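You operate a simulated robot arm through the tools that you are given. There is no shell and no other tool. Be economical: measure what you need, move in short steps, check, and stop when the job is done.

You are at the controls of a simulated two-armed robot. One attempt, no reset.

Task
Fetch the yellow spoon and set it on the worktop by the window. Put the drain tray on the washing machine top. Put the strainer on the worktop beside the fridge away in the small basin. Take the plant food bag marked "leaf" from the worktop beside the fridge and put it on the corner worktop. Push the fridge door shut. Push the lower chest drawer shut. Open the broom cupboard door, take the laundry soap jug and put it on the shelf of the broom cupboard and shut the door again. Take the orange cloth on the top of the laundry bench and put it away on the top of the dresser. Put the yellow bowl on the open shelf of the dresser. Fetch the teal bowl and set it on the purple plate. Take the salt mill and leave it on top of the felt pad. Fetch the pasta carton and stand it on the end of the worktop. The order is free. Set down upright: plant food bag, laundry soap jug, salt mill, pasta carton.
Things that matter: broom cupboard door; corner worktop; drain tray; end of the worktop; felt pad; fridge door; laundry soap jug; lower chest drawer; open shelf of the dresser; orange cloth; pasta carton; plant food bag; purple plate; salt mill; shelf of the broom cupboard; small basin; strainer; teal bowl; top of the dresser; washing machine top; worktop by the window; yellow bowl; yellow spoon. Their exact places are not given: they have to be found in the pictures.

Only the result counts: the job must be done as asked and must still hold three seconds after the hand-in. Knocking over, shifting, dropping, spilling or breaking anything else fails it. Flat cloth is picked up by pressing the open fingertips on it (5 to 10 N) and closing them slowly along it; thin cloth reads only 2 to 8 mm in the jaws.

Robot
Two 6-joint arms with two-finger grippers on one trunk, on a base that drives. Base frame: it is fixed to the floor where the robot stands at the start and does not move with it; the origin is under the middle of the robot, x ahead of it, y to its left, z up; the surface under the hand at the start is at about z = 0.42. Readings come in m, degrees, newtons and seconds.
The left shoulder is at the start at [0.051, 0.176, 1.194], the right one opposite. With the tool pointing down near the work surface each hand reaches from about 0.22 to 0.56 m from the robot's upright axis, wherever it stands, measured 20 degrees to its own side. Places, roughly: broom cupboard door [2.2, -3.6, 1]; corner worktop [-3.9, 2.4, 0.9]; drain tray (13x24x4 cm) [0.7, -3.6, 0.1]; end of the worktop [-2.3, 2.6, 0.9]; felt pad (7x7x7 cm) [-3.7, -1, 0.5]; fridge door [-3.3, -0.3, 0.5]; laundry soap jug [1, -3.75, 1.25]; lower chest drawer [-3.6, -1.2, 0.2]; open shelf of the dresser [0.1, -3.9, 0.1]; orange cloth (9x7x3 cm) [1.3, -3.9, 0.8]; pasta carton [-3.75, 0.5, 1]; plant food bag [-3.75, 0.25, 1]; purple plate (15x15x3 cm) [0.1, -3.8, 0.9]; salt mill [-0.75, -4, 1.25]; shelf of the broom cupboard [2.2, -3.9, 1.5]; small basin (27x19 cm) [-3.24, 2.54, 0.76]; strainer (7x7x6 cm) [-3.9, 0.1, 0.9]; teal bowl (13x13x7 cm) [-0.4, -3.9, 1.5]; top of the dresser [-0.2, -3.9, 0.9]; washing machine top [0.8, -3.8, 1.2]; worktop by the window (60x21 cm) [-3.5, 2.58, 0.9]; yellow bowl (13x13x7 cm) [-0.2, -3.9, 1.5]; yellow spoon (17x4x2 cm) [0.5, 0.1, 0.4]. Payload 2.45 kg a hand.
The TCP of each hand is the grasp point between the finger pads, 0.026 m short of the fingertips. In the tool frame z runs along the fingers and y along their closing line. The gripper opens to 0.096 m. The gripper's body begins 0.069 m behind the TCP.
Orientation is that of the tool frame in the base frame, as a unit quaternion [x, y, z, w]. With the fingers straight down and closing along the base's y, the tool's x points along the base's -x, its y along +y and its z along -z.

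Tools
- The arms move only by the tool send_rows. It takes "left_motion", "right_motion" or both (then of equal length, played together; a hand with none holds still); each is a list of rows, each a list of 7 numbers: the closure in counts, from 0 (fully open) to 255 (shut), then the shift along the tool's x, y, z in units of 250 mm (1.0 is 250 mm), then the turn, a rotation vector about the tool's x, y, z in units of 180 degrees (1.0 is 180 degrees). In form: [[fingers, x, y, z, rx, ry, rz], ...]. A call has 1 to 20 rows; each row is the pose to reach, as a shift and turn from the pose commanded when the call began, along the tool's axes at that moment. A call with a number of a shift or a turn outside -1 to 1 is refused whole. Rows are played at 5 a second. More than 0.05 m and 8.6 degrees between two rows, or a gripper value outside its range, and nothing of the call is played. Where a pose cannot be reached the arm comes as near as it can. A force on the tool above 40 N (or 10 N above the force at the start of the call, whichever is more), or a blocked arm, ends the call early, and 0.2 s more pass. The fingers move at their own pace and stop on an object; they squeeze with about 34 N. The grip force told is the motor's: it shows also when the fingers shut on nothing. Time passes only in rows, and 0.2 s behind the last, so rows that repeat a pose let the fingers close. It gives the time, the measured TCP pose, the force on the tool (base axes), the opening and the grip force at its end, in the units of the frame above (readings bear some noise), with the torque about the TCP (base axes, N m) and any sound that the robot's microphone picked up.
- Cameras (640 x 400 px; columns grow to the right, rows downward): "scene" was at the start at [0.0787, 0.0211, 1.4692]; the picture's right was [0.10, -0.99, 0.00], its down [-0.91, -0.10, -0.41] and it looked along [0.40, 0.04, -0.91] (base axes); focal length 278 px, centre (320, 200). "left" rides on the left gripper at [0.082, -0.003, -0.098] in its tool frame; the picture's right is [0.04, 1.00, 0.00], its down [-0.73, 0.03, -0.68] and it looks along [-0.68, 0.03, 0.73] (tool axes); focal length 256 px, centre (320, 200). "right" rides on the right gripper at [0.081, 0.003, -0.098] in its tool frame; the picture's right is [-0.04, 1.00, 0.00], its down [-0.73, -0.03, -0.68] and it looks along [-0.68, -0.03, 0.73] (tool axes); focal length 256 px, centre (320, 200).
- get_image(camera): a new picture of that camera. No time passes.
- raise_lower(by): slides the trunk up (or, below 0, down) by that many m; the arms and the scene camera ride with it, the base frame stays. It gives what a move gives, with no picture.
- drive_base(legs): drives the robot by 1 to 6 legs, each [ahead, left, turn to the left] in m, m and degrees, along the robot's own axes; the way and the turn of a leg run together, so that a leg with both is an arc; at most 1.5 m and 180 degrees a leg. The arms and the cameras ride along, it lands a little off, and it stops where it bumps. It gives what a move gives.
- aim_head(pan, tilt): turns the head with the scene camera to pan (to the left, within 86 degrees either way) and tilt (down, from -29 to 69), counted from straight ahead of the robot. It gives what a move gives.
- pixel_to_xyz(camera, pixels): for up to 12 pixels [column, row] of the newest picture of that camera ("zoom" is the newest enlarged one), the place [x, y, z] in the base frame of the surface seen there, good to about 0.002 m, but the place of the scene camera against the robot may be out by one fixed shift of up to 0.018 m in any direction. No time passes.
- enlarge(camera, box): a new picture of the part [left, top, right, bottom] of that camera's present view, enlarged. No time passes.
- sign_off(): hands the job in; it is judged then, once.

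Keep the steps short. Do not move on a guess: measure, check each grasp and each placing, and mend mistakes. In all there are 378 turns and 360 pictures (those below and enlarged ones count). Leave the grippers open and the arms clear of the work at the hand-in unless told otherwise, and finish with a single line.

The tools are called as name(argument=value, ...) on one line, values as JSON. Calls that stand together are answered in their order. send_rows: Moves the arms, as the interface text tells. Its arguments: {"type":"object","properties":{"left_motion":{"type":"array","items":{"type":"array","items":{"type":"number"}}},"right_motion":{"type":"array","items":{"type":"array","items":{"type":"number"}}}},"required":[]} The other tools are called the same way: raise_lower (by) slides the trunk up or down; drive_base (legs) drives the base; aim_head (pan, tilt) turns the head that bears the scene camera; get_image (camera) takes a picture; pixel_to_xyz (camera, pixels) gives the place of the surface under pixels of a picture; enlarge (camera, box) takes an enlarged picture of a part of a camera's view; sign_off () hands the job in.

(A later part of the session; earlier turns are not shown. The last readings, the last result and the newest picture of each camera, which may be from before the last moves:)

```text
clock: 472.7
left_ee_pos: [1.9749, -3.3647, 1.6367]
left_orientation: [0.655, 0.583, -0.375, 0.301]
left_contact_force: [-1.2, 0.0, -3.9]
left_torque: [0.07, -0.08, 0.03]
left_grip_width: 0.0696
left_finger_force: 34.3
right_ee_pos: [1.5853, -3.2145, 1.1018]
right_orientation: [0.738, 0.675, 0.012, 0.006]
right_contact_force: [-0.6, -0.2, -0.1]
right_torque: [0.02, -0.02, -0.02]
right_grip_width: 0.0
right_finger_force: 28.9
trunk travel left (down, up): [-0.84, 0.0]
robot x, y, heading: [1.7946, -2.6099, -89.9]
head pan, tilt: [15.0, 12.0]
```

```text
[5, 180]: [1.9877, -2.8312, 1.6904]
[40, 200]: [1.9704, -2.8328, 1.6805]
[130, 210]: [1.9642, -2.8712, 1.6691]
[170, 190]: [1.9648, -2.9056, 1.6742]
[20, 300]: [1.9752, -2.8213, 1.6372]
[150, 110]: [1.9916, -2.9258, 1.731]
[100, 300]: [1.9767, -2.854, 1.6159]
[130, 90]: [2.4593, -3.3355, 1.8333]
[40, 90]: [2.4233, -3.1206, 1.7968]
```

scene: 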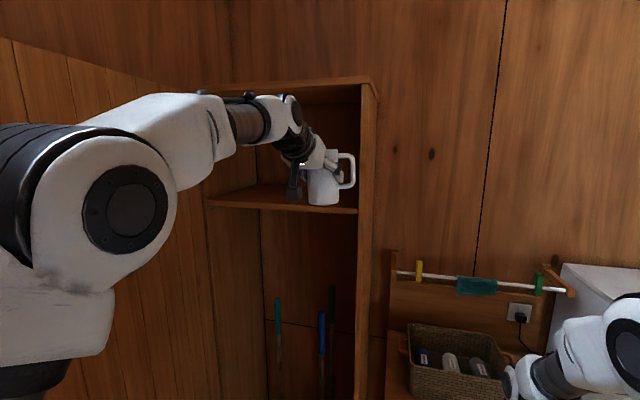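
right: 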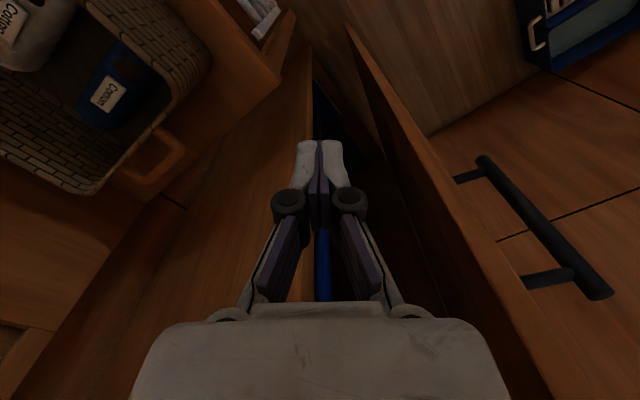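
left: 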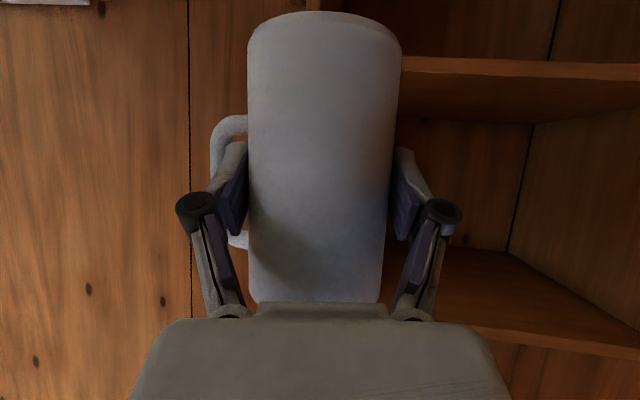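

Elbow stays clear of the door. Drive: left 0.145, then ahead 0.40.

drive_base(legs=[[0, 0.145, 0], [0.4, 0, 0]])

get_image(camera="left")

get_image(camera="scene")

```text
clock: 473.9
left_ee_pos: [2.07, -3.3638, 1.6361]
left_orientation: [0.656, 0.583, -0.373, 0.302]
left_contact_force: [-0.9, -1.0, -3.9]
left_torque: [0.05, -0.09, 0.07]
left_grip_width: 0.0697
left_finger_force: 34.0
right_ee_pos: [1.6818, -3.2139, 1.1021]
right_orientation: [0.738, 0.675, 0.013, 0.009]
right_contact_force: [-0.4, 1.0, 0.4]
right_torque: [0.03, -0.09, 0.01]
right_grip_width: 0.0
right_finger_force: 28.6
trunk travel left (down, up): [-0.84, 0.0]
robot x, y, heading: [1.8964, -2.6127, -90.1]
head pan, tilt: [15.0, 12.0]
stopped in leg 1: the robot was blocked; the commanded pose is now the measured one
```

```text
202 pictures are left
```

left: 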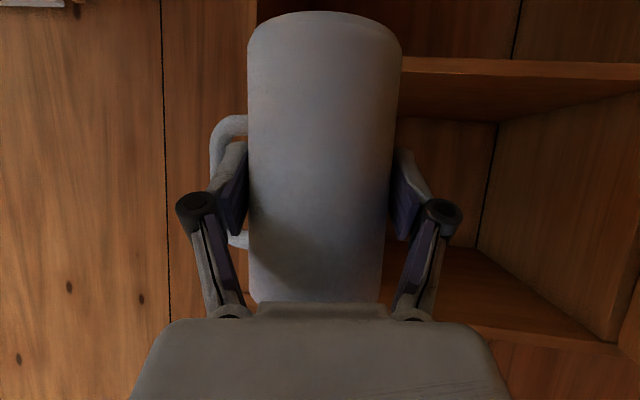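

```text
201 pictures are left
```

scene: 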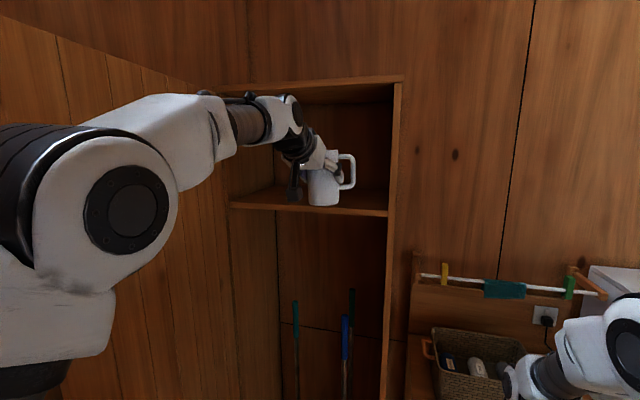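

Blocked on the left (a bin on the floor by the east wall, probably). The current x (2.07) is already inside the shelf's width, so just ease right 2 cm and go ahead.

drive_base(legs=[[0, -0.015, 0], [0.2, 0, 0], [0.2, 0, 0]])

get_image(camera="left")

get_image(camera="scene")

```text
clock: 477.1
left_ee_pos: [2.0639, -3.756, 1.6404]
left_orientation: [0.654, 0.582, -0.378, 0.302]
left_contact_force: [0.0, 0.5, -3.6]
left_torque: [0.01, -0.08, -0.01]
left_grip_width: 0.0697
left_finger_force: 34.2
right_ee_pos: [1.6731, -3.6094, 1.1069]
right_orientation: [0.738, 0.675, 0.009, 0.009]
right_contact_force: [-0.6, -0.5, 0.7]
right_torque: [-0.05, 0.0, -0.01]
right_grip_width: 0.0003
right_finger_force: 28.3
trunk travel left (down, up): [-0.84, 0.0]
robot x, y, heading: [1.8826, -3.0145, -90.1]
head pan, tilt: [15.0, 12.0]
```

```text
200 pictures are left
```

left: 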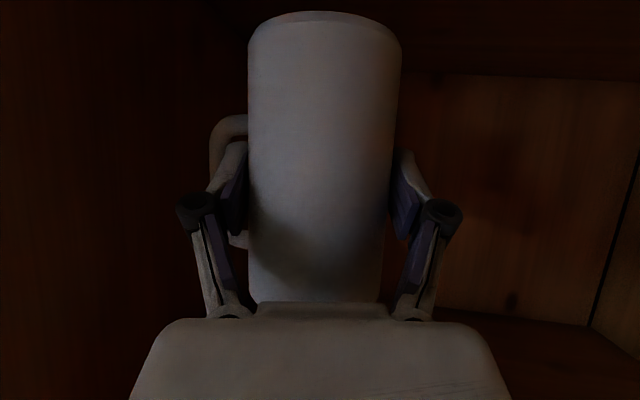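

```text
199 pictures are left
```

scene: 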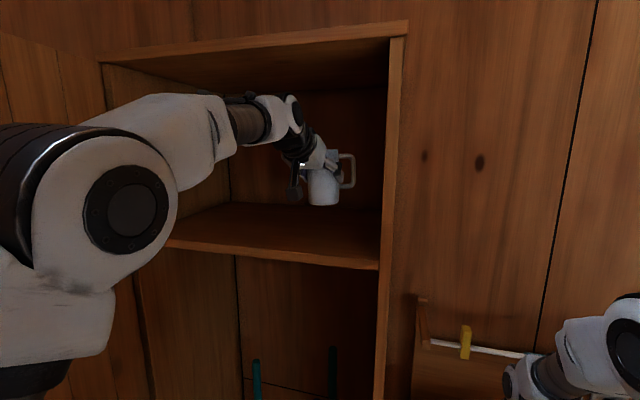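

Jug is inside over the shelf. Lower 7.5 cm, then in fine steps.

send_rows(left_motion=[[255, 0.08, 0, 0.05, 0, 0, 0], [255, 0.16, 0, 0.1, 0, 0, 0], [255, 0.22, 0, 0.138, 0, 0, 0], [255, 0.25, 0, 0.156, 0, 0, 0], [255, 0.25, 0, 0.156, 0, 0, 0]])

send_rows(left_motion=[[255, 0.01, 0, 0.0062, 0, 0, 0], [255, 0.02, 0, 0.0125, 0, 0, 0], [255, 0.03, 0, 0.019, 0, 0, 0], [255, 0.03, 0, 0.019, 0, 0, 0]])

```text
clock: 478.3
left_ee_pos: [2.0603, -3.7601, 1.5629]
left_orientation: [0.654, 0.584, -0.376, 0.301]
left_contact_force: [-1.1, 0.7, -4.5]
left_torque: [0.0, -0.03, -0.01]
left_grip_width: 0.0698
left_finger_force: 34.0
right_ee_pos: [1.6731, -3.6108, 1.1039]
right_orientation: [0.738, 0.675, 0.01, 0.008]
right_contact_force: [-0.1, 0.1, 0.4]
right_torque: [0.0, 0.0, -0.01]
right_grip_width: 0.0
right_finger_force: 28.3
trunk travel left (down, up): [-0.84, 0.0]
robot x, y, heading: [1.8854, -3.0151, -90.2]
head pan, tilt: [15.0, 12.0]
```

```text
clock: 479.3
left_ee_pos: [2.0599, -3.761, 1.5572]
left_orientation: [0.654, 0.583, -0.377, 0.302]
left_contact_force: [1.4, -2.2, 4.6]
left_torque: [-0.15, -0.3, -0.04]
left_grip_width: 0.0699
left_finger_force: 34.2
right_ee_pos: [1.671, -3.6113, 1.1052]
right_orientation: [0.738, 0.675, 0.01, 0.007]
right_contact_force: [-0.5, 0.5, 0.2]
right_torque: [0.02, -0.01, 0.01]
right_grip_width: 0.0001
right_finger_force: 28.7
trunk travel left (down, up): [-0.84, 0.0]
robot x, y, heading: [1.8812, -3.0167, -90.0]
head pan, tilt: [15.0, 12.0]
```

Contact. Open fully (as at the approach) and back straight out.

send_rows(left_motion=[[60, 0, 0, 0, 0, 0, 0], [30, 0, 0, 0, 0, 0, 0], [0, 0, 0, 0, 0, 0, 0], [0, 0, 0, 0, 0, 0, 0]])

get_image(camera="left")

```text
clock: 480.3
left_ee_pos: [2.0603, -3.7618, 1.5547]
left_orientation: [0.653, 0.584, -0.376, 0.302]
left_contact_force: [-1.0, 0.9, 0.4]
left_torque: [0.0, -0.02, -0.01]
left_grip_width: 0.096
left_finger_force: 0.0
right_ee_pos: [1.6723, -3.6125, 1.1037]
right_orientation: [0.738, 0.675, 0.01, 0.007]
right_contact_force: [-0.3, -0.7, 0.4]
right_torque: [0.02, 0.0, 0.02]
right_grip_width: 0.0002
right_finger_force: 28.5
trunk travel left (down, up): [-0.84, 0.0]
robot x, y, heading: [1.8848, -3.0153, -90.2]
head pan, tilt: [15.0, 12.0]
```

```text
198 pictures are left
```

left: 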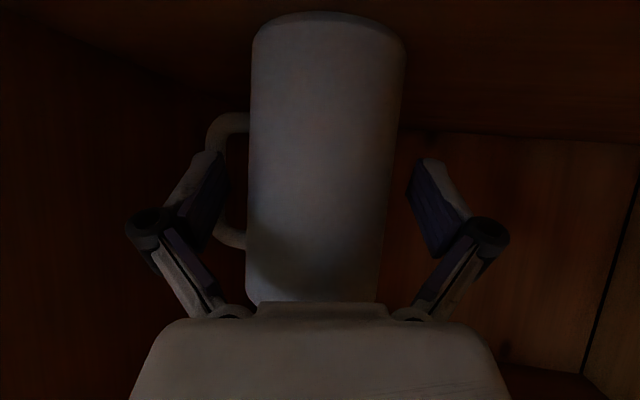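

Retract the hand 9 cm straight back along its axis with the arm, then drive back.

send_rows(left_motion=[[0, 0.04, 0, -0.065, 0, 0, 0], [0, 0.085, 0, -0.136, 0, 0, 0], [0, 0.13, 0, -0.21, 0, 0, 0], [0, 0.19, 0, -0.305, 0, 0, 0]])

drive_base(legs=[[-0.4, -0.05, 0]])

aim_head(pan=25, tilt=20)

get_image(camera="scene")

```text
clock: 481.3
left_ee_pos: [2.0712, -3.6699, 1.556]
left_orientation: [0.654, 0.582, -0.377, 0.301]
left_contact_force: [0.2, -0.3, -0.1]
left_torque: [0.0, -0.01, 0.01]
left_grip_width: 0.0962
left_finger_force: 0.1
right_ee_pos: [1.6738, -3.6102, 1.1059]
right_orientation: [0.738, 0.674, 0.01, 0.006]
right_contact_force: [0.4, -0.3, 0.4]
right_torque: [0.0, -0.01, 0.01]
right_grip_width: 0.0001
right_finger_force: 28.3
trunk travel left (down, up): [-0.84, 0.0]
robot x, y, heading: [1.8837, -3.0143, -90.1]
head pan, tilt: [15.0, 12.0]
```

```text
clock: 483.8
left_ee_pos: [2.0233, -3.2754, 1.5541]
left_orientation: [0.655, 0.584, -0.376, 0.3]
left_contact_force: [0.5, -0.2, -0.5]
left_torque: [0.02, -0.01, -0.04]
left_grip_width: 0.0959
left_finger_force: 0.0
right_ee_pos: [1.6243, -3.2111, 1.1022]
right_orientation: [0.738, 0.675, 0.01, 0.006]
right_contact_force: [-0.8, 0.2, 0.2]
right_torque: [0.0, 0.03, 0.02]
right_grip_width: 0.0
right_finger_force: 28.8
trunk travel left (down, up): [-0.84, 0.0]
robot x, y, heading: [1.8339, -2.6117, -90.2]
head pan, tilt: [15.0, 12.0]
```

```text
clock: 484.5
left_ee_pos: [2.0228, -3.2718, 1.5539]
left_orientation: [0.654, 0.583, -0.376, 0.301]
left_contact_force: [0.3, -0.1, 0.0]
left_torque: [-0.02, 0.03, 0.0]
left_grip_width: 0.0956
left_finger_force: 0.0
right_ee_pos: [1.6254, -3.2106, 1.1035]
right_orientation: [0.738, 0.675, 0.01, 0.006]
right_contact_force: [0.9, -0.3, 1.3]
right_torque: [0.01, 0.0, -0.02]
right_grip_width: 0.0
right_finger_force: 28.7
trunk travel left (down, up): [-0.84, 0.0]
robot x, y, heading: [1.8329, -2.6145, -90.3]
head pan, tilt: [25.0, 20.0]
```

```text
197 pictures are left
```

scene: 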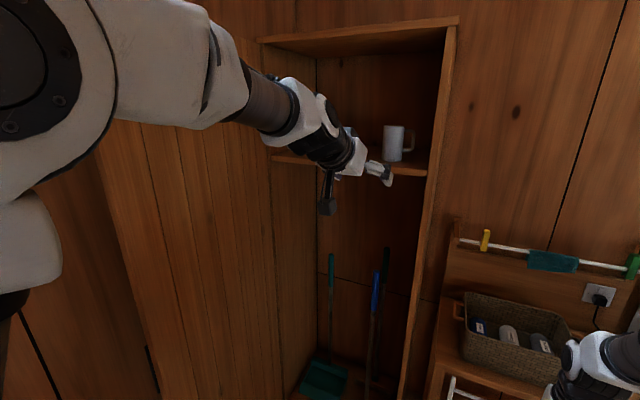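

Jug stands on the shelf. To shut the door I need to reach its outer (east) face; look at the space and the bin on the left.

aim_head(pan=70, tilt=45)

get_image(camera="scene")

```text
clock: 485.6
left_ee_pos: [2.0231, -3.2712, 1.5548]
left_orientation: [0.654, 0.584, -0.376, 0.301]
left_contact_force: [1.0, -0.4, -0.2]
left_torque: [-0.01, -0.02, -0.02]
left_grip_width: 0.0962
left_finger_force: 0.0
right_ee_pos: [1.6235, -3.2107, 1.1035]
right_orientation: [0.738, 0.674, 0.011, 0.006]
right_contact_force: [-0.2, -0.3, -0.4]
right_torque: [-0.03, -0.02, 0.03]
right_grip_width: 0.0
right_finger_force: 28.3
trunk travel left (down, up): [-0.84, 0.0]
robot x, y, heading: [1.8339, -2.6159, -90.3]
head pan, tilt: [70.0, 45.0]
```

```text
196 pictures are left
```

scene: 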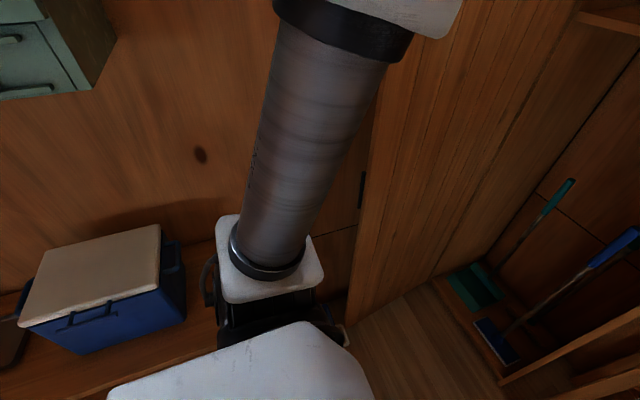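

pixel_to_xyz(camera="scene", pixels=[[100, 270], [170, 250], [200, 330], [195, 370], [350, 250], [345, 320], [375, 200], [340, 200], [200, 150], [330, 290], [90, 390]])

```text
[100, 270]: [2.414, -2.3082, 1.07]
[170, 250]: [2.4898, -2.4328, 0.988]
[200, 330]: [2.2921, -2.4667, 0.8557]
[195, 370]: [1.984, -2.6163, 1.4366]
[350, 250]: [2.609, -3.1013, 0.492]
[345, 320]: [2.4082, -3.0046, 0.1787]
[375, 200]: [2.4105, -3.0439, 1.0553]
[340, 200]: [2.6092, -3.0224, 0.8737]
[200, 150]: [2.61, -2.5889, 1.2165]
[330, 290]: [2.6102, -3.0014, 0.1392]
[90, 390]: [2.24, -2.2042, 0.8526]
```

Bench/cooler limits the base on the east. Plan: heading −60°, reach over with the left hand and straddle the door's free edge (2.40,−3.02) with open fingers, then swing it shut. First lower and extend the left hand while standing back.

drive_base(legs=[[-0.1, -0.12, 0], [0, 0, 30]])

send_rows(left_motion=[[0, 0.106, 0.054, 0.1, 0, 0, 0], [0, 0.212, 0.108, 0.2, 0, 0, 0], [0, 0.318, 0.162, 0.3, 0, 0, 0], [0, 0.424, 0.216, 0.4, 0, 0, 0], [0, 0.53, 0.27, 0.5, 0, 0, 0], [0, 0.636, 0.324, 0.6, 0, 0, 0], [0, 0.743, 0.38, 0.7, 0, 0, 0], [0, 0.743, 0.38, 0.7, 0, 0, 0]])

aim_head(pan=20, tilt=30)

get_image(camera="scene")

```text
clock: 488.5
left_ee_pos: [2.2057, -2.9893, 1.5546]
left_orientation: [0.482, 0.732, -0.286, 0.387]
left_contact_force: [-0.2, -0.4, 0.0]
left_torque: [-0.02, -0.02, 0.0]
left_grip_width: 0.0958
left_finger_force: 0.0
right_ee_pos: [1.83, -3.1369, 1.1045]
right_orientation: [0.539, 0.842, 0.012, 0.004]
right_contact_force: [-0.1, 0.7, -0.3]
right_torque: [-0.02, -0.03, 0.04]
right_grip_width: 0.0
right_finger_force: 28.3
trunk travel left (down, up): [-0.84, 0.0]
robot x, y, heading: [1.7131, -2.5158, -60.3]
head pan, tilt: [70.0, 45.0]
```

```text
clock: 490.3
left_ee_pos: [2.3028, -3.0043, 1.2994]
left_orientation: [0.482, 0.732, -0.286, 0.388]
left_contact_force: [0.0, 0.1, 0.7]
left_torque: [0.0, 0.0, -0.01]
left_grip_width: 0.096
left_finger_force: 0.0
right_ee_pos: [1.8311, -3.1358, 1.1048]
right_orientation: [0.54, 0.842, 0.012, 0.004]
right_contact_force: [0.3, -0.6, 0.2]
right_torque: [0.01, 0.0, 0.01]
right_grip_width: 0.0003
right_finger_force: 28.6
trunk travel left (down, up): [-0.84, 0.0]
robot x, y, heading: [1.713, -2.5139, -60.3]
head pan, tilt: [70.0, 45.0]
```

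```text
clock: 491.5
left_ee_pos: [2.303, -3.0036, 1.2999]
left_orientation: [0.482, 0.732, -0.286, 0.387]
left_contact_force: [0.2, -0.6, 0.9]
left_torque: [0.01, -0.01, 0.01]
left_grip_width: 0.096
left_finger_force: 0.1
right_ee_pos: [1.8299, -3.1367, 1.1044]
right_orientation: [0.539, 0.842, 0.013, 0.004]
right_contact_force: [0.3, 0.5, -0.2]
right_torque: [-0.03, 0.0, -0.01]
right_grip_width: 0.0
right_finger_force: 28.0
trunk travel left (down, up): [-0.84, 0.0]
robot x, y, heading: [1.7125, -2.5124, -60.2]
head pan, tilt: [20.0, 30.0]
```

```text
195 pictures are left
```

scene: 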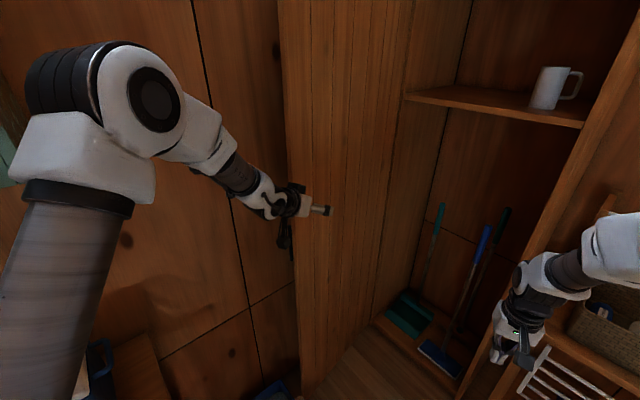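

Move the hand back 6 cm and 13 cm to its left so that the door edge comes between the fingers; check with the hand camera.

send_rows(left_motion=[[0, 0.064, 0, -0.102, 0, 0, 0], [0, 0.127, 0, -0.204, 0, 0, 0], [0, 0.127, 0.13, -0.204, 0, 0, 0], [0, 0.127, 0.26, -0.204, 0, 0, 0], [0, 0.127, 0.39, -0.204, 0, 0, 0], [0, 0.127, 0.52, -0.204, 0, 0, 0], [0, 0.127, 0.52, -0.204, 0, 0, 0]])

get_image(camera="left")

get_image(camera="scene")

```text
clock: 493.1
left_ee_pos: [2.3989, -2.9049, 1.2892]
left_orientation: [0.494, 0.736, -0.29, 0.361]
left_contact_force: [0.5, -0.5, -0.8]
left_torque: [-0.02, 0.0, 0.0]
left_grip_width: 0.096
left_finger_force: 0.1
left hand out of reach, approached as far as the arm can: row 2, 3, 4, 5, 6, 7
right_ee_pos: [1.8307, -3.1373, 1.1034]
right_orientation: [0.54, 0.842, 0.012, 0.004]
right_contact_force: [-1.0, 0.0, -0.6]
right_torque: [0.0, 0.01, 0.0]
right_grip_width: 0.0004
right_finger_force: 27.8
trunk travel left (down, up): [-0.84, 0.0]
robot x, y, heading: [1.7175, -2.5144, -60.5]
head pan, tilt: [20.0, 30.0]
```

```text
194 pictures are left
```

left: 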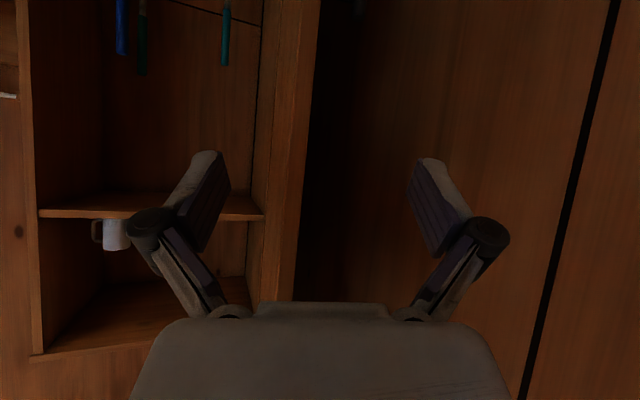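

```text
193 pictures are left
```

scene: 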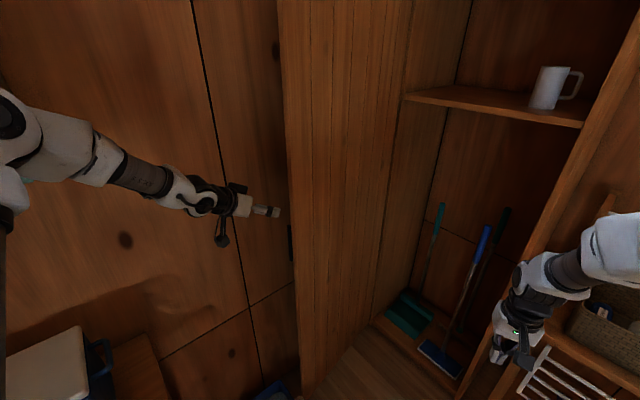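

The door edge is between the open fingers. Advance 12 cm, then sweep west with the outer finger behind the door.

drive_base(legs=[[0.118, -0.02, 0], [0.02, -0.2, 0]])

get_image(camera="scene")

```text
clock: 495.3
left_ee_pos: [2.3282, -3.0847, 1.2914]
left_orientation: [0.487, 0.739, -0.293, 0.362]
left_contact_force: [-6.5, 27.2, -0.5]
left_torque: [-1.94, -0.51, 0.59]
left_grip_width: 0.0965
left_finger_force: 0.1
right_ee_pos: [1.7617, -3.3224, 1.1085]
right_orientation: [0.535, 0.845, 0.008, 0.006]
right_contact_force: [0.7, 0.0, 0.5]
right_torque: [0.02, 0.02, 0.01]
right_grip_width: 0.0
right_finger_force: 28.2
trunk travel left (down, up): [-0.84, 0.0]
robot x, y, heading: [1.6399, -2.7082, -60.1]
head pan, tilt: [20.0, 30.0]
stopped in leg 2: the force on the tool passed its limit at 88 N (the readings are from after the stop); the commanded pose is now the measured one
```

```text
192 pictures are left
```

scene: 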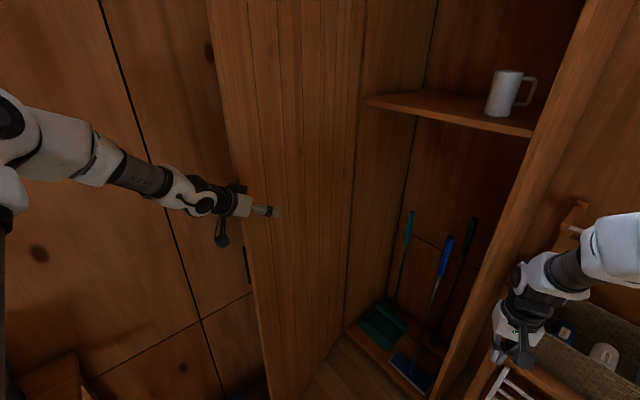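

Door is closing (~72°), but the edge pressed into the palm. Ease back 3 cm, then continue along the arc in smaller legs.

drive_base(legs=[[-0.04, 0, 0], [-0.017, -0.129, 0], [0.02, -0.12, 0]])

get_image(camera="scene")

```text
clock: 497.9
left_ee_pos: [2.0915, -3.1854, 1.2915]
left_orientation: [0.49, 0.738, -0.291, 0.361]
left_contact_force: [0.2, 0.6, -0.1]
left_torque: [-0.03, 0.02, -0.03]
left_grip_width: 0.0961
left_finger_force: 0.1
right_ee_pos: [1.5257, -3.4201, 1.1044]
right_orientation: [0.536, 0.844, 0.01, 0.004]
right_contact_force: [-0.2, 0.0, 0.0]
right_torque: [-0.03, 0.02, -0.02]
right_grip_width: 0.0001
right_finger_force: 29.1
trunk travel left (down, up): [-0.84, 0.0]
robot x, y, heading: [1.4075, -2.8006, -60.0]
head pan, tilt: [20.0, 30.0]
```

```text
191 pictures are left
```

scene: 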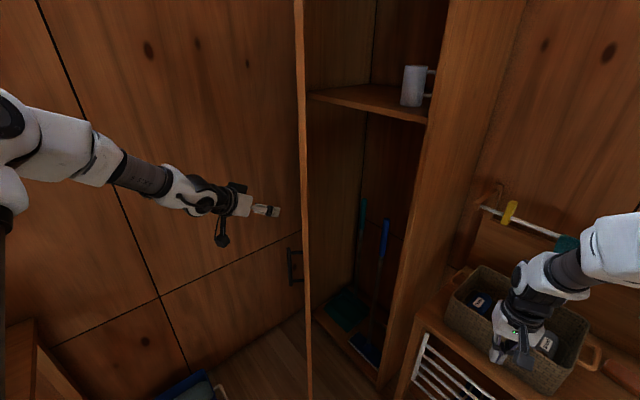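

Door ~47°, hand outside it. Back away north, turn to heading −90°, fist at x≈2.15, then push it shut.

drive_base(legs=[[-0.3, 0.175, 0], [0, 0, -30], [0, 0.34, 0]])

send_rows(left_motion=[[120, 0, 0, 0, 0, 0, 0], [255, 0, 0, 0, 0, 0, 0], [255, 0, 0, 0, 0, 0, 0]])

get_image(camera="scene")

```text
clock: 503.4
left_ee_pos: [2.1516, -3.1287, 1.2916]
left_orientation: [0.665, 0.585, -0.373, 0.275]
left_contact_force: [-0.8, 0.3, 0.3]
left_torque: [0.0, 0.0, 0.02]
left_grip_width: 0.0957
left_finger_force: 0.0
right_ee_pos: [1.5442, -3.0502, 1.1038]
right_orientation: [0.736, 0.676, 0.01, 0.008]
right_contact_force: [0.3, 0.1, -0.1]
right_torque: [0.03, -0.05, 0.02]
right_grip_width: 0.0
right_finger_force: 28.7
trunk travel left (down, up): [-0.84, 0.0]
robot x, y, heading: [1.7532, -2.4527, -89.9]
head pan, tilt: [20.0, 30.0]
```

```text
clock: 504.2
left_ee_pos: [2.1549, -3.1283, 1.291]
left_orientation: [0.665, 0.585, -0.374, 0.274]
left_contact_force: [-0.1, -0.2, -0.2]
left_torque: [0.0, 0.04, 0.01]
left_grip_width: 0.0001
left_finger_force: 28.4
right_ee_pos: [1.547, -3.0504, 1.1029]
right_orientation: [0.737, 0.676, 0.01, 0.006]
right_contact_force: [0.8, 0.1, -0.4]
right_torque: [-0.05, -0.01, 0.01]
right_grip_width: 0.0
right_finger_force: 28.3
trunk travel left (down, up): [-0.84, 0.0]
robot x, y, heading: [1.7525, -2.4519, -90.0]
head pan, tilt: [20.0, 30.0]
```

```text
190 pictures are left
```

scene: 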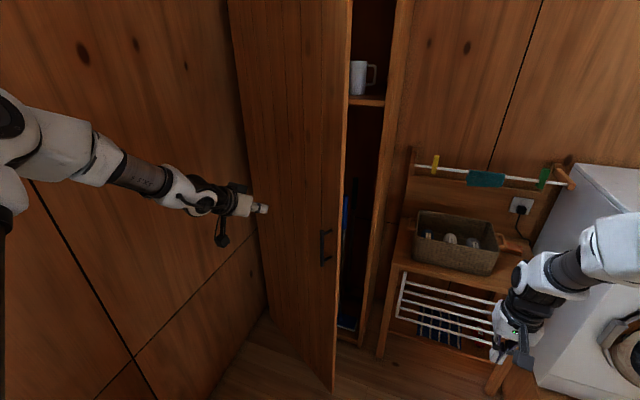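

Drive ahead to push the door shut.

drive_base(legs=[[0.3, 0, 0], [0.12, 0, 0]])

send_rows(left_motion=[[255, -0.03, 0, 0.05, 0, 0, 0], [255, -0.06, 0, 0.1, 0, 0, 0], [255, -0.09, 0, 0.15, 0, 0, 0], [255, -0.12, 0, 0.2, 0, 0, 0], [255, -0.15, 0, 0.25, 0, 0, 0]])

get_image(camera="scene")

```text
clock: 507.1
left_ee_pos: [2.1525, -3.5427, 1.2944]
left_orientation: [0.665, 0.585, -0.375, 0.275]
left_contact_force: [0.1, -0.2, -0.4]
left_torque: [-0.03, 0.0, 0.03]
left_grip_width: 0.0004
left_finger_force: 28.6
right_ee_pos: [1.5448, -3.4631, 1.1063]
right_orientation: [0.737, 0.675, 0.01, 0.008]
right_contact_force: [0.0, -0.4, 0.6]
right_torque: [0.0, 0.01, 0.01]
right_grip_width: 0.0003
right_finger_force: 28.4
trunk travel left (down, up): [-0.84, 0.0]
robot x, y, heading: [1.7498, -2.8686, -90.0]
head pan, tilt: [20.0, 30.0]
```

```text
clock: 508.5
left_ee_pos: [2.142, -3.606, 1.2874]
left_orientation: [0.665, 0.586, -0.373, 0.273]
left_contact_force: [7.9, 26.1, 6.0]
left_torque: [-0.01, -0.05, 0.25]
left_grip_width: 0.0
left_finger_force: 28.4
right_ee_pos: [1.5467, -3.4606, 1.1093]
right_orientation: [0.735, 0.678, 0.009, 0.009]
right_contact_force: [-0.6, 0.2, -0.6]
right_torque: [0.02, 0.01, 0.01]
right_grip_width: 0.0
right_finger_force: 28.7
trunk travel left (down, up): [-0.84, 0.0]
robot x, y, heading: [1.7537, -2.8667, -89.7]
head pan, tilt: [20.0, 30.0]
stopped in row 5 (left hand): the force on the tool passed its limit at 44 N (the readings are from after the stop); the commanded pose is now the measured one
```

```text
189 pictures are left
```

scene: 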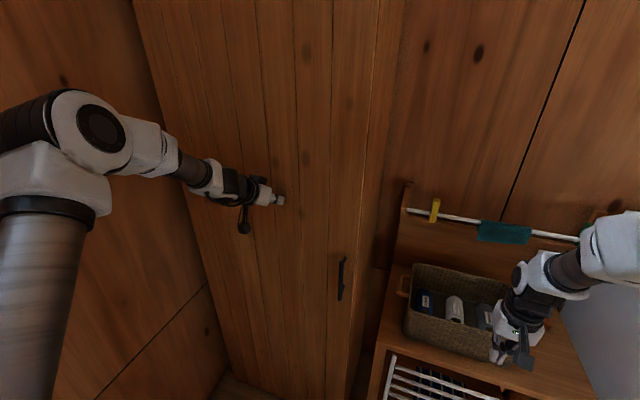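

Looks shut. Verify the face positions.

pixel_to_xyz(camera="scene", pixels=[[350, 150], [360, 250], [200, 150], [240, 300], [300, 250], [370, 100], [385, 100]])

drive_base(legs=[[-0.35, 0, 0]])

```text
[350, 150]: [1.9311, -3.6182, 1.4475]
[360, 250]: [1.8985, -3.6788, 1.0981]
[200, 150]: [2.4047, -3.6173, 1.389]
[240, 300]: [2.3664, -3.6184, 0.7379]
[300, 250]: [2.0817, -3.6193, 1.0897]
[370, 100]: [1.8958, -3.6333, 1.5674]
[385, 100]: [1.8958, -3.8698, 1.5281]
```

```text
clock: 510.7
left_ee_pos: [2.1415, -3.27, 1.2814]
left_orientation: [0.666, 0.588, -0.371, 0.271]
left_contact_force: [0.4, -0.5, 0.8]
left_torque: [0.01, -0.03, 0.01]
left_grip_width: 0.0
left_finger_force: 28.4
right_ee_pos: [1.5467, -3.1251, 1.1035]
right_orientation: [0.735, 0.678, 0.011, 0.006]
right_contact_force: [0.2, -0.1, -0.1]
right_torque: [0.01, -0.01, -0.03]
right_grip_width: 0.0
right_finger_force: 29.1
trunk travel left (down, up): [-0.84, 0.0]
robot x, y, heading: [1.7542, -2.5234, -89.8]
head pan, tilt: [20.0, 30.0]
```

Door is flush (y −3.618). Next the cloth: fold the left hand back to vertical and close to the body; open the right hand; drive toward the bench.

send_rows(left_motion=[[200, 0.053, -0.07, -0.085, 0, 0.03, 0], [100, 0.106, -0.14, -0.17, 0, 0.06, 0], [0, 0.159, -0.21, -0.255, 0, 0.09, 0], [0, 0.212, -0.28, -0.34, 0, 0.12, 0], [0, 0.265, -0.35, -0.425, 0, 0.15, 0], [0, 0.318, -0.42, -0.51, 0, 0.18, 0], [0, 0.371, -0.49, -0.595, 0, 0.21, 0], [0, 0.424, -0.56, -0.68, 0, 0.24, 0], [0, 0.477, -0.63, -0.765, 0, 0.28, 0], [0, 0.529, -0.7, -0.848, 0, 0.32, 0]], right_motion=[[200, 0, 0, 0, 0, 0, 0], [100, 0, 0, 0, 0, 0, 0], [0, 0, 0, 0, 0, 0, 0], [0, 0, 0, 0, 0, 0, 0], [0, 0, 0, 0, 0, 0, 0], [0, 0, 0, 0, 0, 0, 0], [0, 0, 0, 0, 0, 0, 0], [0, 0, 0, 0, 0, 0, 0], [0, 0, 0, 0, 0, 0, 0], [0, 0, 0, 0, 0, 0, 0]])

drive_base(legs=[[0, -0.29, 0], [0.5, 0, 0]])

get_image(camera="right")

```text
clock: 512.9
left_ee_pos: [2.009, -2.9939, 1.3096]
left_orientation: [0.762, 0.647, -0.005, -0.044]
left_contact_force: [-0.5, 0.1, 0.0]
left_torque: [-0.01, -0.02, -0.03]
left_grip_width: 0.0963
left_finger_force: 0.1
right_ee_pos: [1.5448, -3.1207, 1.1042]
right_orientation: [0.735, 0.678, 0.01, 0.007]
right_contact_force: [0.3, 0.8, -0.3]
right_torque: [-0.03, -0.02, 0.02]
right_grip_width: 0.0963
right_finger_force: 0.0
trunk travel left (down, up): [-0.84, 0.0]
robot x, y, heading: [1.7558, -2.5254, -89.6]
head pan, tilt: [20.0, 30.0]
```

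```text
clock: 517.5
left_ee_pos: [1.7247, -3.4955, 1.3096]
left_orientation: [0.761, 0.648, -0.006, -0.045]
left_contact_force: [-0.4, 0.5, 0.1]
left_torque: [0.0, -0.01, -0.01]
left_grip_width: 0.096
left_finger_force: 0.1
right_ee_pos: [1.262, -3.625, 1.1045]
right_orientation: [0.734, 0.679, 0.01, 0.007]
right_contact_force: [0.1, -0.2, -0.4]
right_torque: [-0.02, 0.0, -0.05]
right_grip_width: 0.0959
right_finger_force: 0.0
trunk travel left (down, up): [-0.84, 0.0]
robot x, y, heading: [1.4628, -3.0278, -89.7]
head pan, tilt: [20.0, 30.0]
```

```text
188 pictures are left
```

right: 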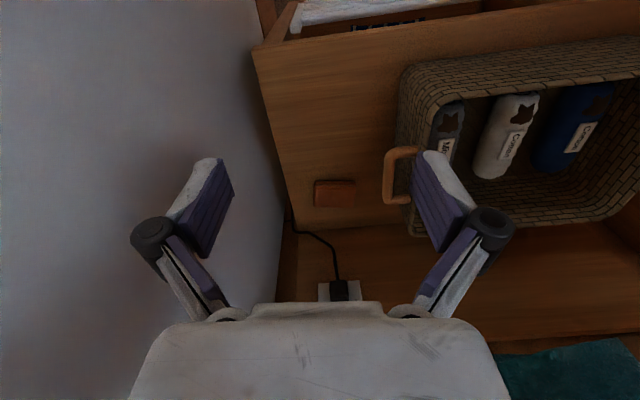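

Cloth visible at (335,193). Zoom and measure.

enlarge(camera="right", box=[270, 140, 430, 250])

pixel_to_xyz(camera="right", pixels=[[335, 193], [316, 183], [353, 183], [318, 204], [352, 204], [335, 182], [335, 205], [370, 193], [300, 180], [388, 165], [405, 200], [265, 190]])

```text
3.64 times, centred on (350, 195) of right
```

zoom: 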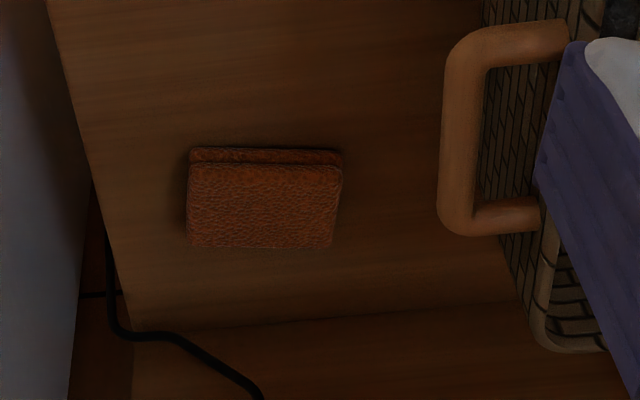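

```text
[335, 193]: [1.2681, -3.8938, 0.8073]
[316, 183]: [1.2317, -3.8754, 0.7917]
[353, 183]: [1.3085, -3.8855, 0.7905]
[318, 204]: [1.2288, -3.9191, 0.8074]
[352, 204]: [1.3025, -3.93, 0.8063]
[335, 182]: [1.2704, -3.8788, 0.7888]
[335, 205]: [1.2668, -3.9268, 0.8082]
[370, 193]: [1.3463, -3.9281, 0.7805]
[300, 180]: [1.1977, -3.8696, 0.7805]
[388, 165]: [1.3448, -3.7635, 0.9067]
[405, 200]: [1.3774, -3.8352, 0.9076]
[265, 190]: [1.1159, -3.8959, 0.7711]
```

Cloth: x 1.23–1.31, y −3.876…−3.935, top 0.808 on the bench (0.78), turned ~−7°. Drive 0.22 ahead, then turn the right hand −90° and bring it above.

drive_base(legs=[[0.2, 0, 0]])

send_rows(right_motion=[[0, -0.02, 0, 0.02, 0, 0, -0.042], [0, -0.05, 0, 0.05, 0, 0, -0.084], [0, -0.08, 0, 0.1, 0, 0, -0.126], [0, -0.11, 0, 0.16, 0, 0, -0.168], [0, -0.14, 0, 0.22, 0, 0, -0.21], [0, -0.17, 0, 0.28, 0, 0, -0.252], [0, -0.2, 0, 0.34, 0, 0, -0.294], [0, -0.22, 0, 0.4, 0, 0, -0.336], [0, -0.24, 0, 0.46, 0, 0, -0.378], [0, -0.26, 0, 0.52, 0, 0, -0.42], [0, -0.28, 0, 0.6, 0, 0, -0.462], [0, -0.3, 0, 0.68, 0, 0, -0.5], [0, -0.3, 0, 0.68, 0, 0, -0.5]])

get_image(camera="right")

```text
clock: 519.1
left_ee_pos: [1.7251, -3.6972, 1.3093]
left_orientation: [0.761, 0.647, -0.005, -0.044]
left_contact_force: [0.3, -0.5, 0.3]
left_torque: [0.03, 0.02, 0.03]
left_grip_width: 0.0961
left_finger_force: 0.2
right_ee_pos: [1.2612, -3.8271, 1.1036]
right_orientation: [0.734, 0.679, 0.008, 0.007]
right_contact_force: [-0.1, 3.4, 2.9]
right_torque: [-0.43, -0.07, -0.01]
right_grip_width: 0.0963
right_finger_force: 0.0
trunk travel left (down, up): [-0.84, 0.0]
robot x, y, heading: [1.4603, -3.2261, -89.6]
head pan, tilt: [20.0, 30.0]
```

```text
clock: 519.8
left_ee_pos: [1.7237, -3.6893, 1.3146]
left_orientation: [0.763, 0.645, -0.007, -0.043]
left_contact_force: [0.1, 0.1, 0.1]
left_torque: [0.02, -0.04, -0.01]
left_grip_width: 0.0962
left_finger_force: 0.0
right_ee_pos: [1.2563, -3.8315, 1.0995]
right_orientation: [0.638, 0.77, 0.005, 0.012]
right_contact_force: [-10.1, 23.9, 23.8]
right_torque: [-2.92, -1.26, -0.14]
right_grip_width: 0.0962
right_finger_force: 0.1
trunk travel left (down, up): [-0.84, 0.0]
robot x, y, heading: [1.4637, -3.2247, -89.7]
head pan, tilt: [20.0, 30.0]
stopped in row 3 (right hand): the force on the tool passed its limit at 45 N (the readings are from after the stop); the commanded pose is now the measured one
```

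```text
186 pictures are left
```

right: 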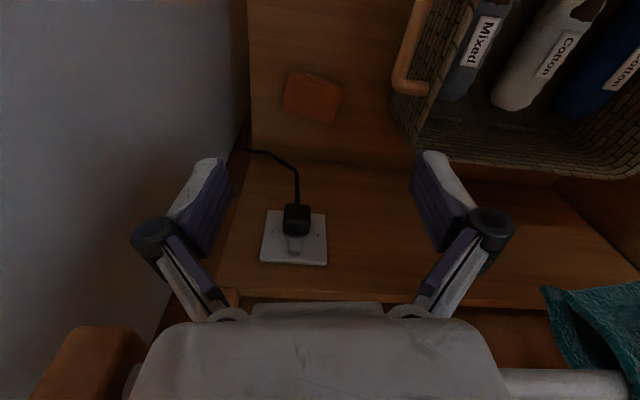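

The hand touched the clothes rail above the bench. Back off 8 cm and measure the rail.

drive_base(legs=[[-0.1, 0, 0]])

get_image(camera="right")

aim_head(pan=-20, tilt=30)

get_image(camera="scene")

```text
clock: 520.9
left_ee_pos: [1.7243, -3.6036, 1.3064]
left_orientation: [0.762, 0.646, -0.005, -0.046]
left_contact_force: [-0.6, -0.4, 0.5]
left_torque: [0.08, 0.0, 0.01]
left_grip_width: 0.0958
left_finger_force: 0.1
right_ee_pos: [1.2588, -3.7454, 1.0895]
right_orientation: [0.637, 0.771, 0.01, 0.008]
right_contact_force: [0.4, 0.0, -1.0]
right_torque: [0.07, 0.04, 0.0]
right_grip_width: 0.096
right_finger_force: 0.0
trunk travel left (down, up): [-0.84, 0.0]
robot x, y, heading: [1.4647, -3.1308, -89.5]
head pan, tilt: [20.0, 30.0]
```

```text
185 pictures are left
```

right: 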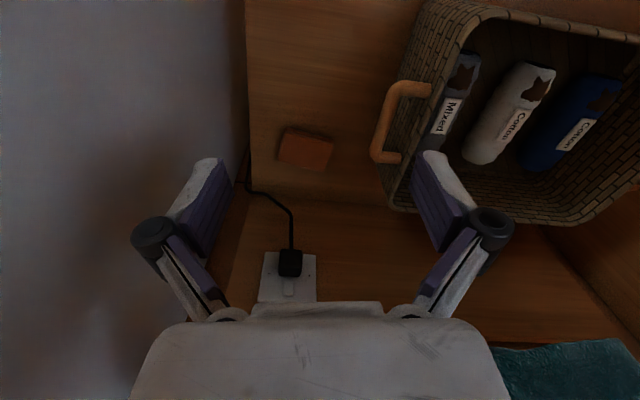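

```text
clock: 522.0
left_ee_pos: [1.725, -3.6006, 1.3104]
left_orientation: [0.762, 0.646, -0.005, -0.045]
left_contact_force: [-0.1, -0.3, 0.1]
left_torque: [0.0, 0.0, 0.01]
left_grip_width: 0.0959
left_finger_force: 0.1
right_ee_pos: [1.2587, -3.7406, 1.0926]
right_orientation: [0.636, 0.771, 0.007, 0.01]
right_contact_force: [-1.3, -0.1, 0.3]
right_torque: [0.01, 0.04, -0.01]
right_grip_width: 0.0959
right_finger_force: 0.1
trunk travel left (down, up): [-0.84, 0.0]
robot x, y, heading: [1.4648, -3.1278, -89.5]
head pan, tilt: [-20.0, 30.0]
```

```text
184 pictures are left
```

scene: 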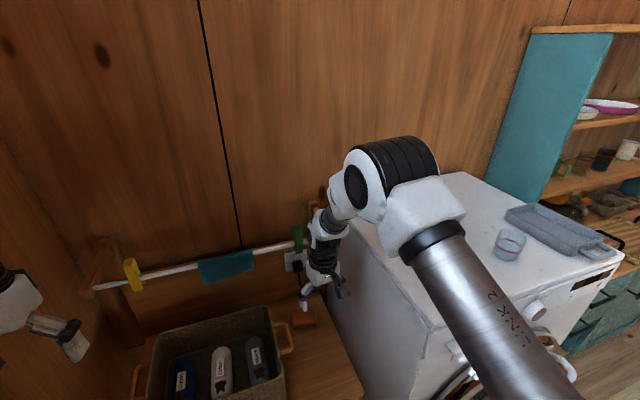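

Measure the rail, clips, bracket and cloth.

pixel_to_xyz(camera="scene", pixels=[[180, 270], [265, 249], [298, 238], [225, 265], [130, 275], [303, 320], [100, 290], [313, 205], [290, 262], [280, 340]])

pixel_to_xyz(camera="right", pixels=[[305, 148], [285, 130], [330, 140], [282, 162], [325, 170], [560, 370], [290, 260]])

```text
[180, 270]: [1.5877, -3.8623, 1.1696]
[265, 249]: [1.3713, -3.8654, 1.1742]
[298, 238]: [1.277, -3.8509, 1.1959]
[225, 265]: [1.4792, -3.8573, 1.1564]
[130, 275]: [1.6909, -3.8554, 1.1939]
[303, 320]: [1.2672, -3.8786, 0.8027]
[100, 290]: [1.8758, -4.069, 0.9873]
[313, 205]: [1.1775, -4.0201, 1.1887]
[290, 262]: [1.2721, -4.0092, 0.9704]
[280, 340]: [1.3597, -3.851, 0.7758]
```

```text
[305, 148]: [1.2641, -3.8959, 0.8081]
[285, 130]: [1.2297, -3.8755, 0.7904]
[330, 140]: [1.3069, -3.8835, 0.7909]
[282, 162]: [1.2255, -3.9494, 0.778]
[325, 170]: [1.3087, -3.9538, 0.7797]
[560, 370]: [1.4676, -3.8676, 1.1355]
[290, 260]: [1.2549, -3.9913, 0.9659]
```

The rail runs at y −3.863, z 1.17 right above the cloth, so I go in under it with the right hand pitched 40° forward. First restore the yaw (18°) and pull back.

drive_base(legs=[[-0.12, 0, 0]])

send_rows(right_motion=[[0, 0, 0, 0.06, 0, 0, 0.034], [0, 0, 0, 0.12, 0, 0, 0.068], [0, 0, 0, 0.2, 0, 0, 0.1], [0, 0, 0, 0.2, 0, 0, 0.1]])

send_rows(right_motion=[[0, 0, 0, 0.08, 0, -0.038, 0], [0, 0, 0, 0.16, 0, -0.076, 0], [0, 0, 0, 0.24, 0, -0.114, 0], [0, 0, 0, 0.32, 0, -0.152, 0], [0, 0, 0, 0.4, 0, -0.19, 0], [0, 0, 0, 0.48, 0, -0.222, 0], [0, 0, 0, 0.48, 0, -0.222, 0]])

get_image(camera="right")

```text
clock: 523.2
left_ee_pos: [1.7245, -3.4816, 1.3084]
left_orientation: [0.762, 0.646, -0.004, -0.045]
left_contact_force: [-0.8, 0.2, 0.0]
left_torque: [0.04, -0.01, 0.0]
left_grip_width: 0.0959
left_finger_force: 0.1
right_ee_pos: [1.2589, -3.6226, 1.0923]
right_orientation: [0.637, 0.771, 0.009, 0.009]
right_contact_force: [-0.7, 0.2, 0.4]
right_torque: [0.06, 0.02, 0.01]
right_grip_width: 0.096
right_finger_force: 0.1
trunk travel left (down, up): [-0.84, 0.0]
robot x, y, heading: [1.4652, -3.0108, -89.6]
head pan, tilt: [-20.0, 30.0]
```

```text
clock: 524.2
left_ee_pos: [1.7243, -3.4793, 1.3108]
left_orientation: [0.762, 0.646, -0.005, -0.044]
left_contact_force: [0.2, 0.0, -0.4]
left_torque: [0.0, -0.02, -0.01]
left_grip_width: 0.0959
left_finger_force: 0.1
right_ee_pos: [1.2593, -3.6203, 1.0422]
right_orientation: [0.75, 0.661, 0.01, 0.009]
right_contact_force: [0.2, -0.8, -0.2]
right_torque: [0.05, -0.03, 0.0]
right_grip_width: 0.0958
right_finger_force: 0.1
trunk travel left (down, up): [-0.84, 0.0]
robot x, y, heading: [1.4641, -3.0079, -89.7]
head pan, tilt: [-20.0, 30.0]
```

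```text
clock: 525.8
left_ee_pos: [1.723, -3.4793, 1.3103]
left_orientation: [0.762, 0.646, -0.006, -0.045]
left_contact_force: [-0.2, 0.3, 0.4]
left_torque: [-0.01, 0.02, -0.02]
left_grip_width: 0.0961
left_finger_force: 0.0
right_ee_pos: [1.262, -3.6201, 0.9228]
right_orientation: [0.708, 0.619, -0.248, 0.234]
right_contact_force: [-0.1, -0.2, -0.5]
right_torque: [0.01, -0.03, -0.03]
right_grip_width: 0.0959
right_finger_force: 0.0
trunk travel left (down, up): [-0.84, 0.0]
robot x, y, heading: [1.4606, -3.01, -89.9]
head pan, tilt: [-20.0, 30.0]
```

```text
183 pictures are left
```

right: 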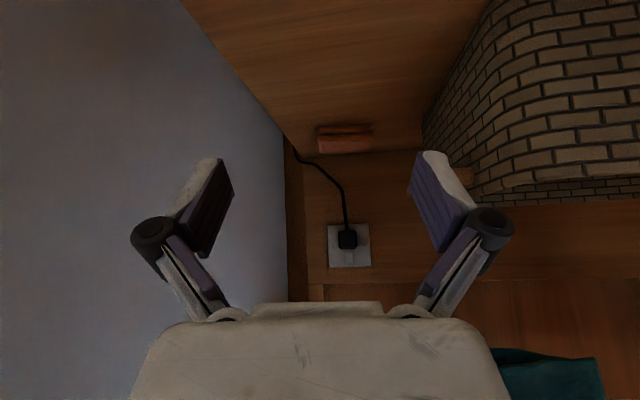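

Now drive 0.2 m ahead under the rail and re-check.

drive_base(legs=[[0.2, 0.005, 0]])

get_image(camera="right")

pixel_to_xyz(camera="right", pixels=[[320, 120], [300, 90], [350, 90], [320, 80], [420, 120], [455, 180], [290, 60], [360, 60]])

```text
clock: 527.4
left_ee_pos: [1.7298, -3.672, 1.3117]
left_orientation: [0.761, 0.647, -0.007, -0.043]
left_contact_force: [0.1, -0.1, -0.6]
left_torque: [-0.03, 0.01, 0.03]
left_grip_width: 0.0959
left_finger_force: 0.1
right_ee_pos: [1.2692, -3.8162, 0.9259]
right_orientation: [0.707, 0.62, -0.248, 0.234]
right_contact_force: [-0.3, 0.7, -0.5]
right_torque: [-0.02, 0.0, -0.04]
right_grip_width: 0.0961
right_finger_force: 0.0
trunk travel left (down, up): [-0.84, 0.0]
robot x, y, heading: [1.4699, -3.2052, -89.7]
head pan, tilt: [-20.0, 30.0]
```

```text
182 pictures are left
```

right: 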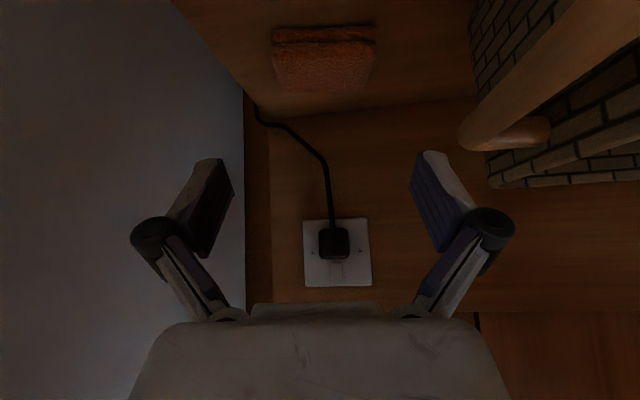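

```text
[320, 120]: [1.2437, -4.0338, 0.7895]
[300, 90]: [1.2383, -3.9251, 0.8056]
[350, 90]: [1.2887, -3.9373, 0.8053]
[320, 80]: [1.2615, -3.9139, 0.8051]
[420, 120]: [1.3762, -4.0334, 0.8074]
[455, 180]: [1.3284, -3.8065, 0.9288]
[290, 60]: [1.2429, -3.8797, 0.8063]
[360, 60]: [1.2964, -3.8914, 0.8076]
```

Cloth is centred. Path: forward 8 cm at this height (past the basket handle), then straight down to 0.82.

send_rows(right_motion=[[0, -0.124, 0.014, 0.104, 0, 0, 0], [0, -0.248, 0.028, 0.208, 0, 0, 0], [0, -0.2, 0.026, 0.265, 0, 0, 0], [0, -0.14, 0.024, 0.34, 0, 0, 0], [0, -0.08, 0.022, 0.41, 0, 0, 0], [0, -0.03, 0.02, 0.47, 0, 0, 0], [0, 0.021, 0.018, 0.531, 0, 0, 0], [0, 0.021, 0.018, 0.531, 0, 0, 0]])

get_image(camera="right")

```text
clock: 529.2
left_ee_pos: [1.73, -3.676, 1.3101]
left_orientation: [0.761, 0.647, -0.006, -0.045]
left_contact_force: [-0.6, 1.0, -0.3]
left_torque: [0.0, -0.01, 0.02]
left_grip_width: 0.0958
left_finger_force: 0.2
right_ee_pos: [1.2662, -3.8997, 0.8177]
right_orientation: [0.707, 0.62, -0.247, 0.233]
right_contact_force: [-0.5, -0.4, -0.7]
right_torque: [-0.01, -0.04, 0.01]
right_grip_width: 0.0962
right_finger_force: 0.0
trunk travel left (down, up): [-0.84, 0.0]
robot x, y, heading: [1.4656, -3.2036, -89.4]
head pan, tilt: [-20.0, 30.0]
```

```text
181 pictures are left
```

right: 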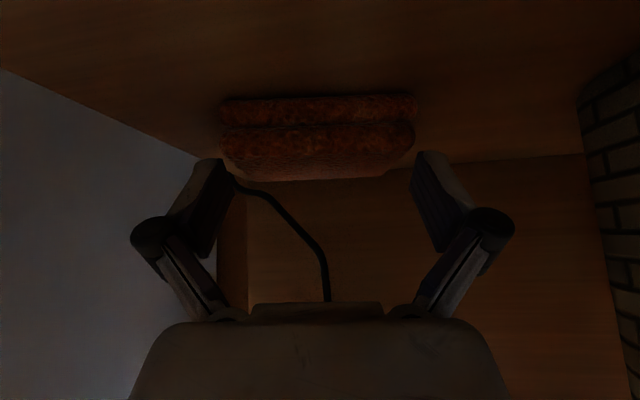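

Aligned. Lower 6 mm and close slowly.

send_rows(right_motion=[[0, 0.015, 0, 0.018, 0, 0, 0], [0, 0.015, 0, 0.018, 0, 0, 0], [25, 0.015, 0, 0.018, 0, 0, 0], [50, 0.015, 0, 0.018, 0, 0, 0], [75, 0.015, 0, 0.018, 0, 0, 0], [100, 0.015, 0, 0.018, 0, 0, 0], [130, 0.015, 0, 0.018, 0, 0, 0], [170, 0.015, 0, 0.018, 0, 0, 0], [255, 0.015, 0, 0.018, 0, 0, 0], [255, 0.015, 0, 0.018, 0, 0, 0]])

get_image(camera="right")

```text
clock: 531.4
left_ee_pos: [1.7304, -3.676, 1.3096]
left_orientation: [0.762, 0.646, -0.006, -0.045]
left_contact_force: [0.8, -0.8, 0.1]
left_torque: [-0.01, 0.01, 0.0]
left_grip_width: 0.0959
left_finger_force: 0.0
right_ee_pos: [1.2661, -3.8991, 0.8122]
right_orientation: [0.707, 0.619, -0.249, 0.234]
right_contact_force: [-0.9, -0.2, 2.3]
right_torque: [0.03, -0.16, -0.05]
right_grip_width: 0.0895
right_finger_force: 33.7
trunk travel left (down, up): [-0.84, 0.0]
robot x, y, heading: [1.4686, -3.206, -89.8]
head pan, tilt: [-20.0, 30.0]
```

```text
180 pictures are left
```

right: 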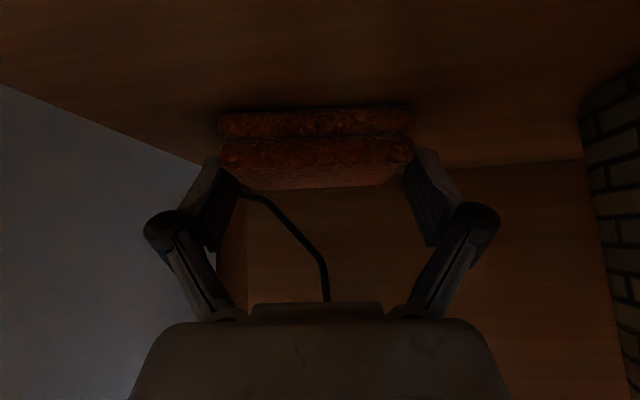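

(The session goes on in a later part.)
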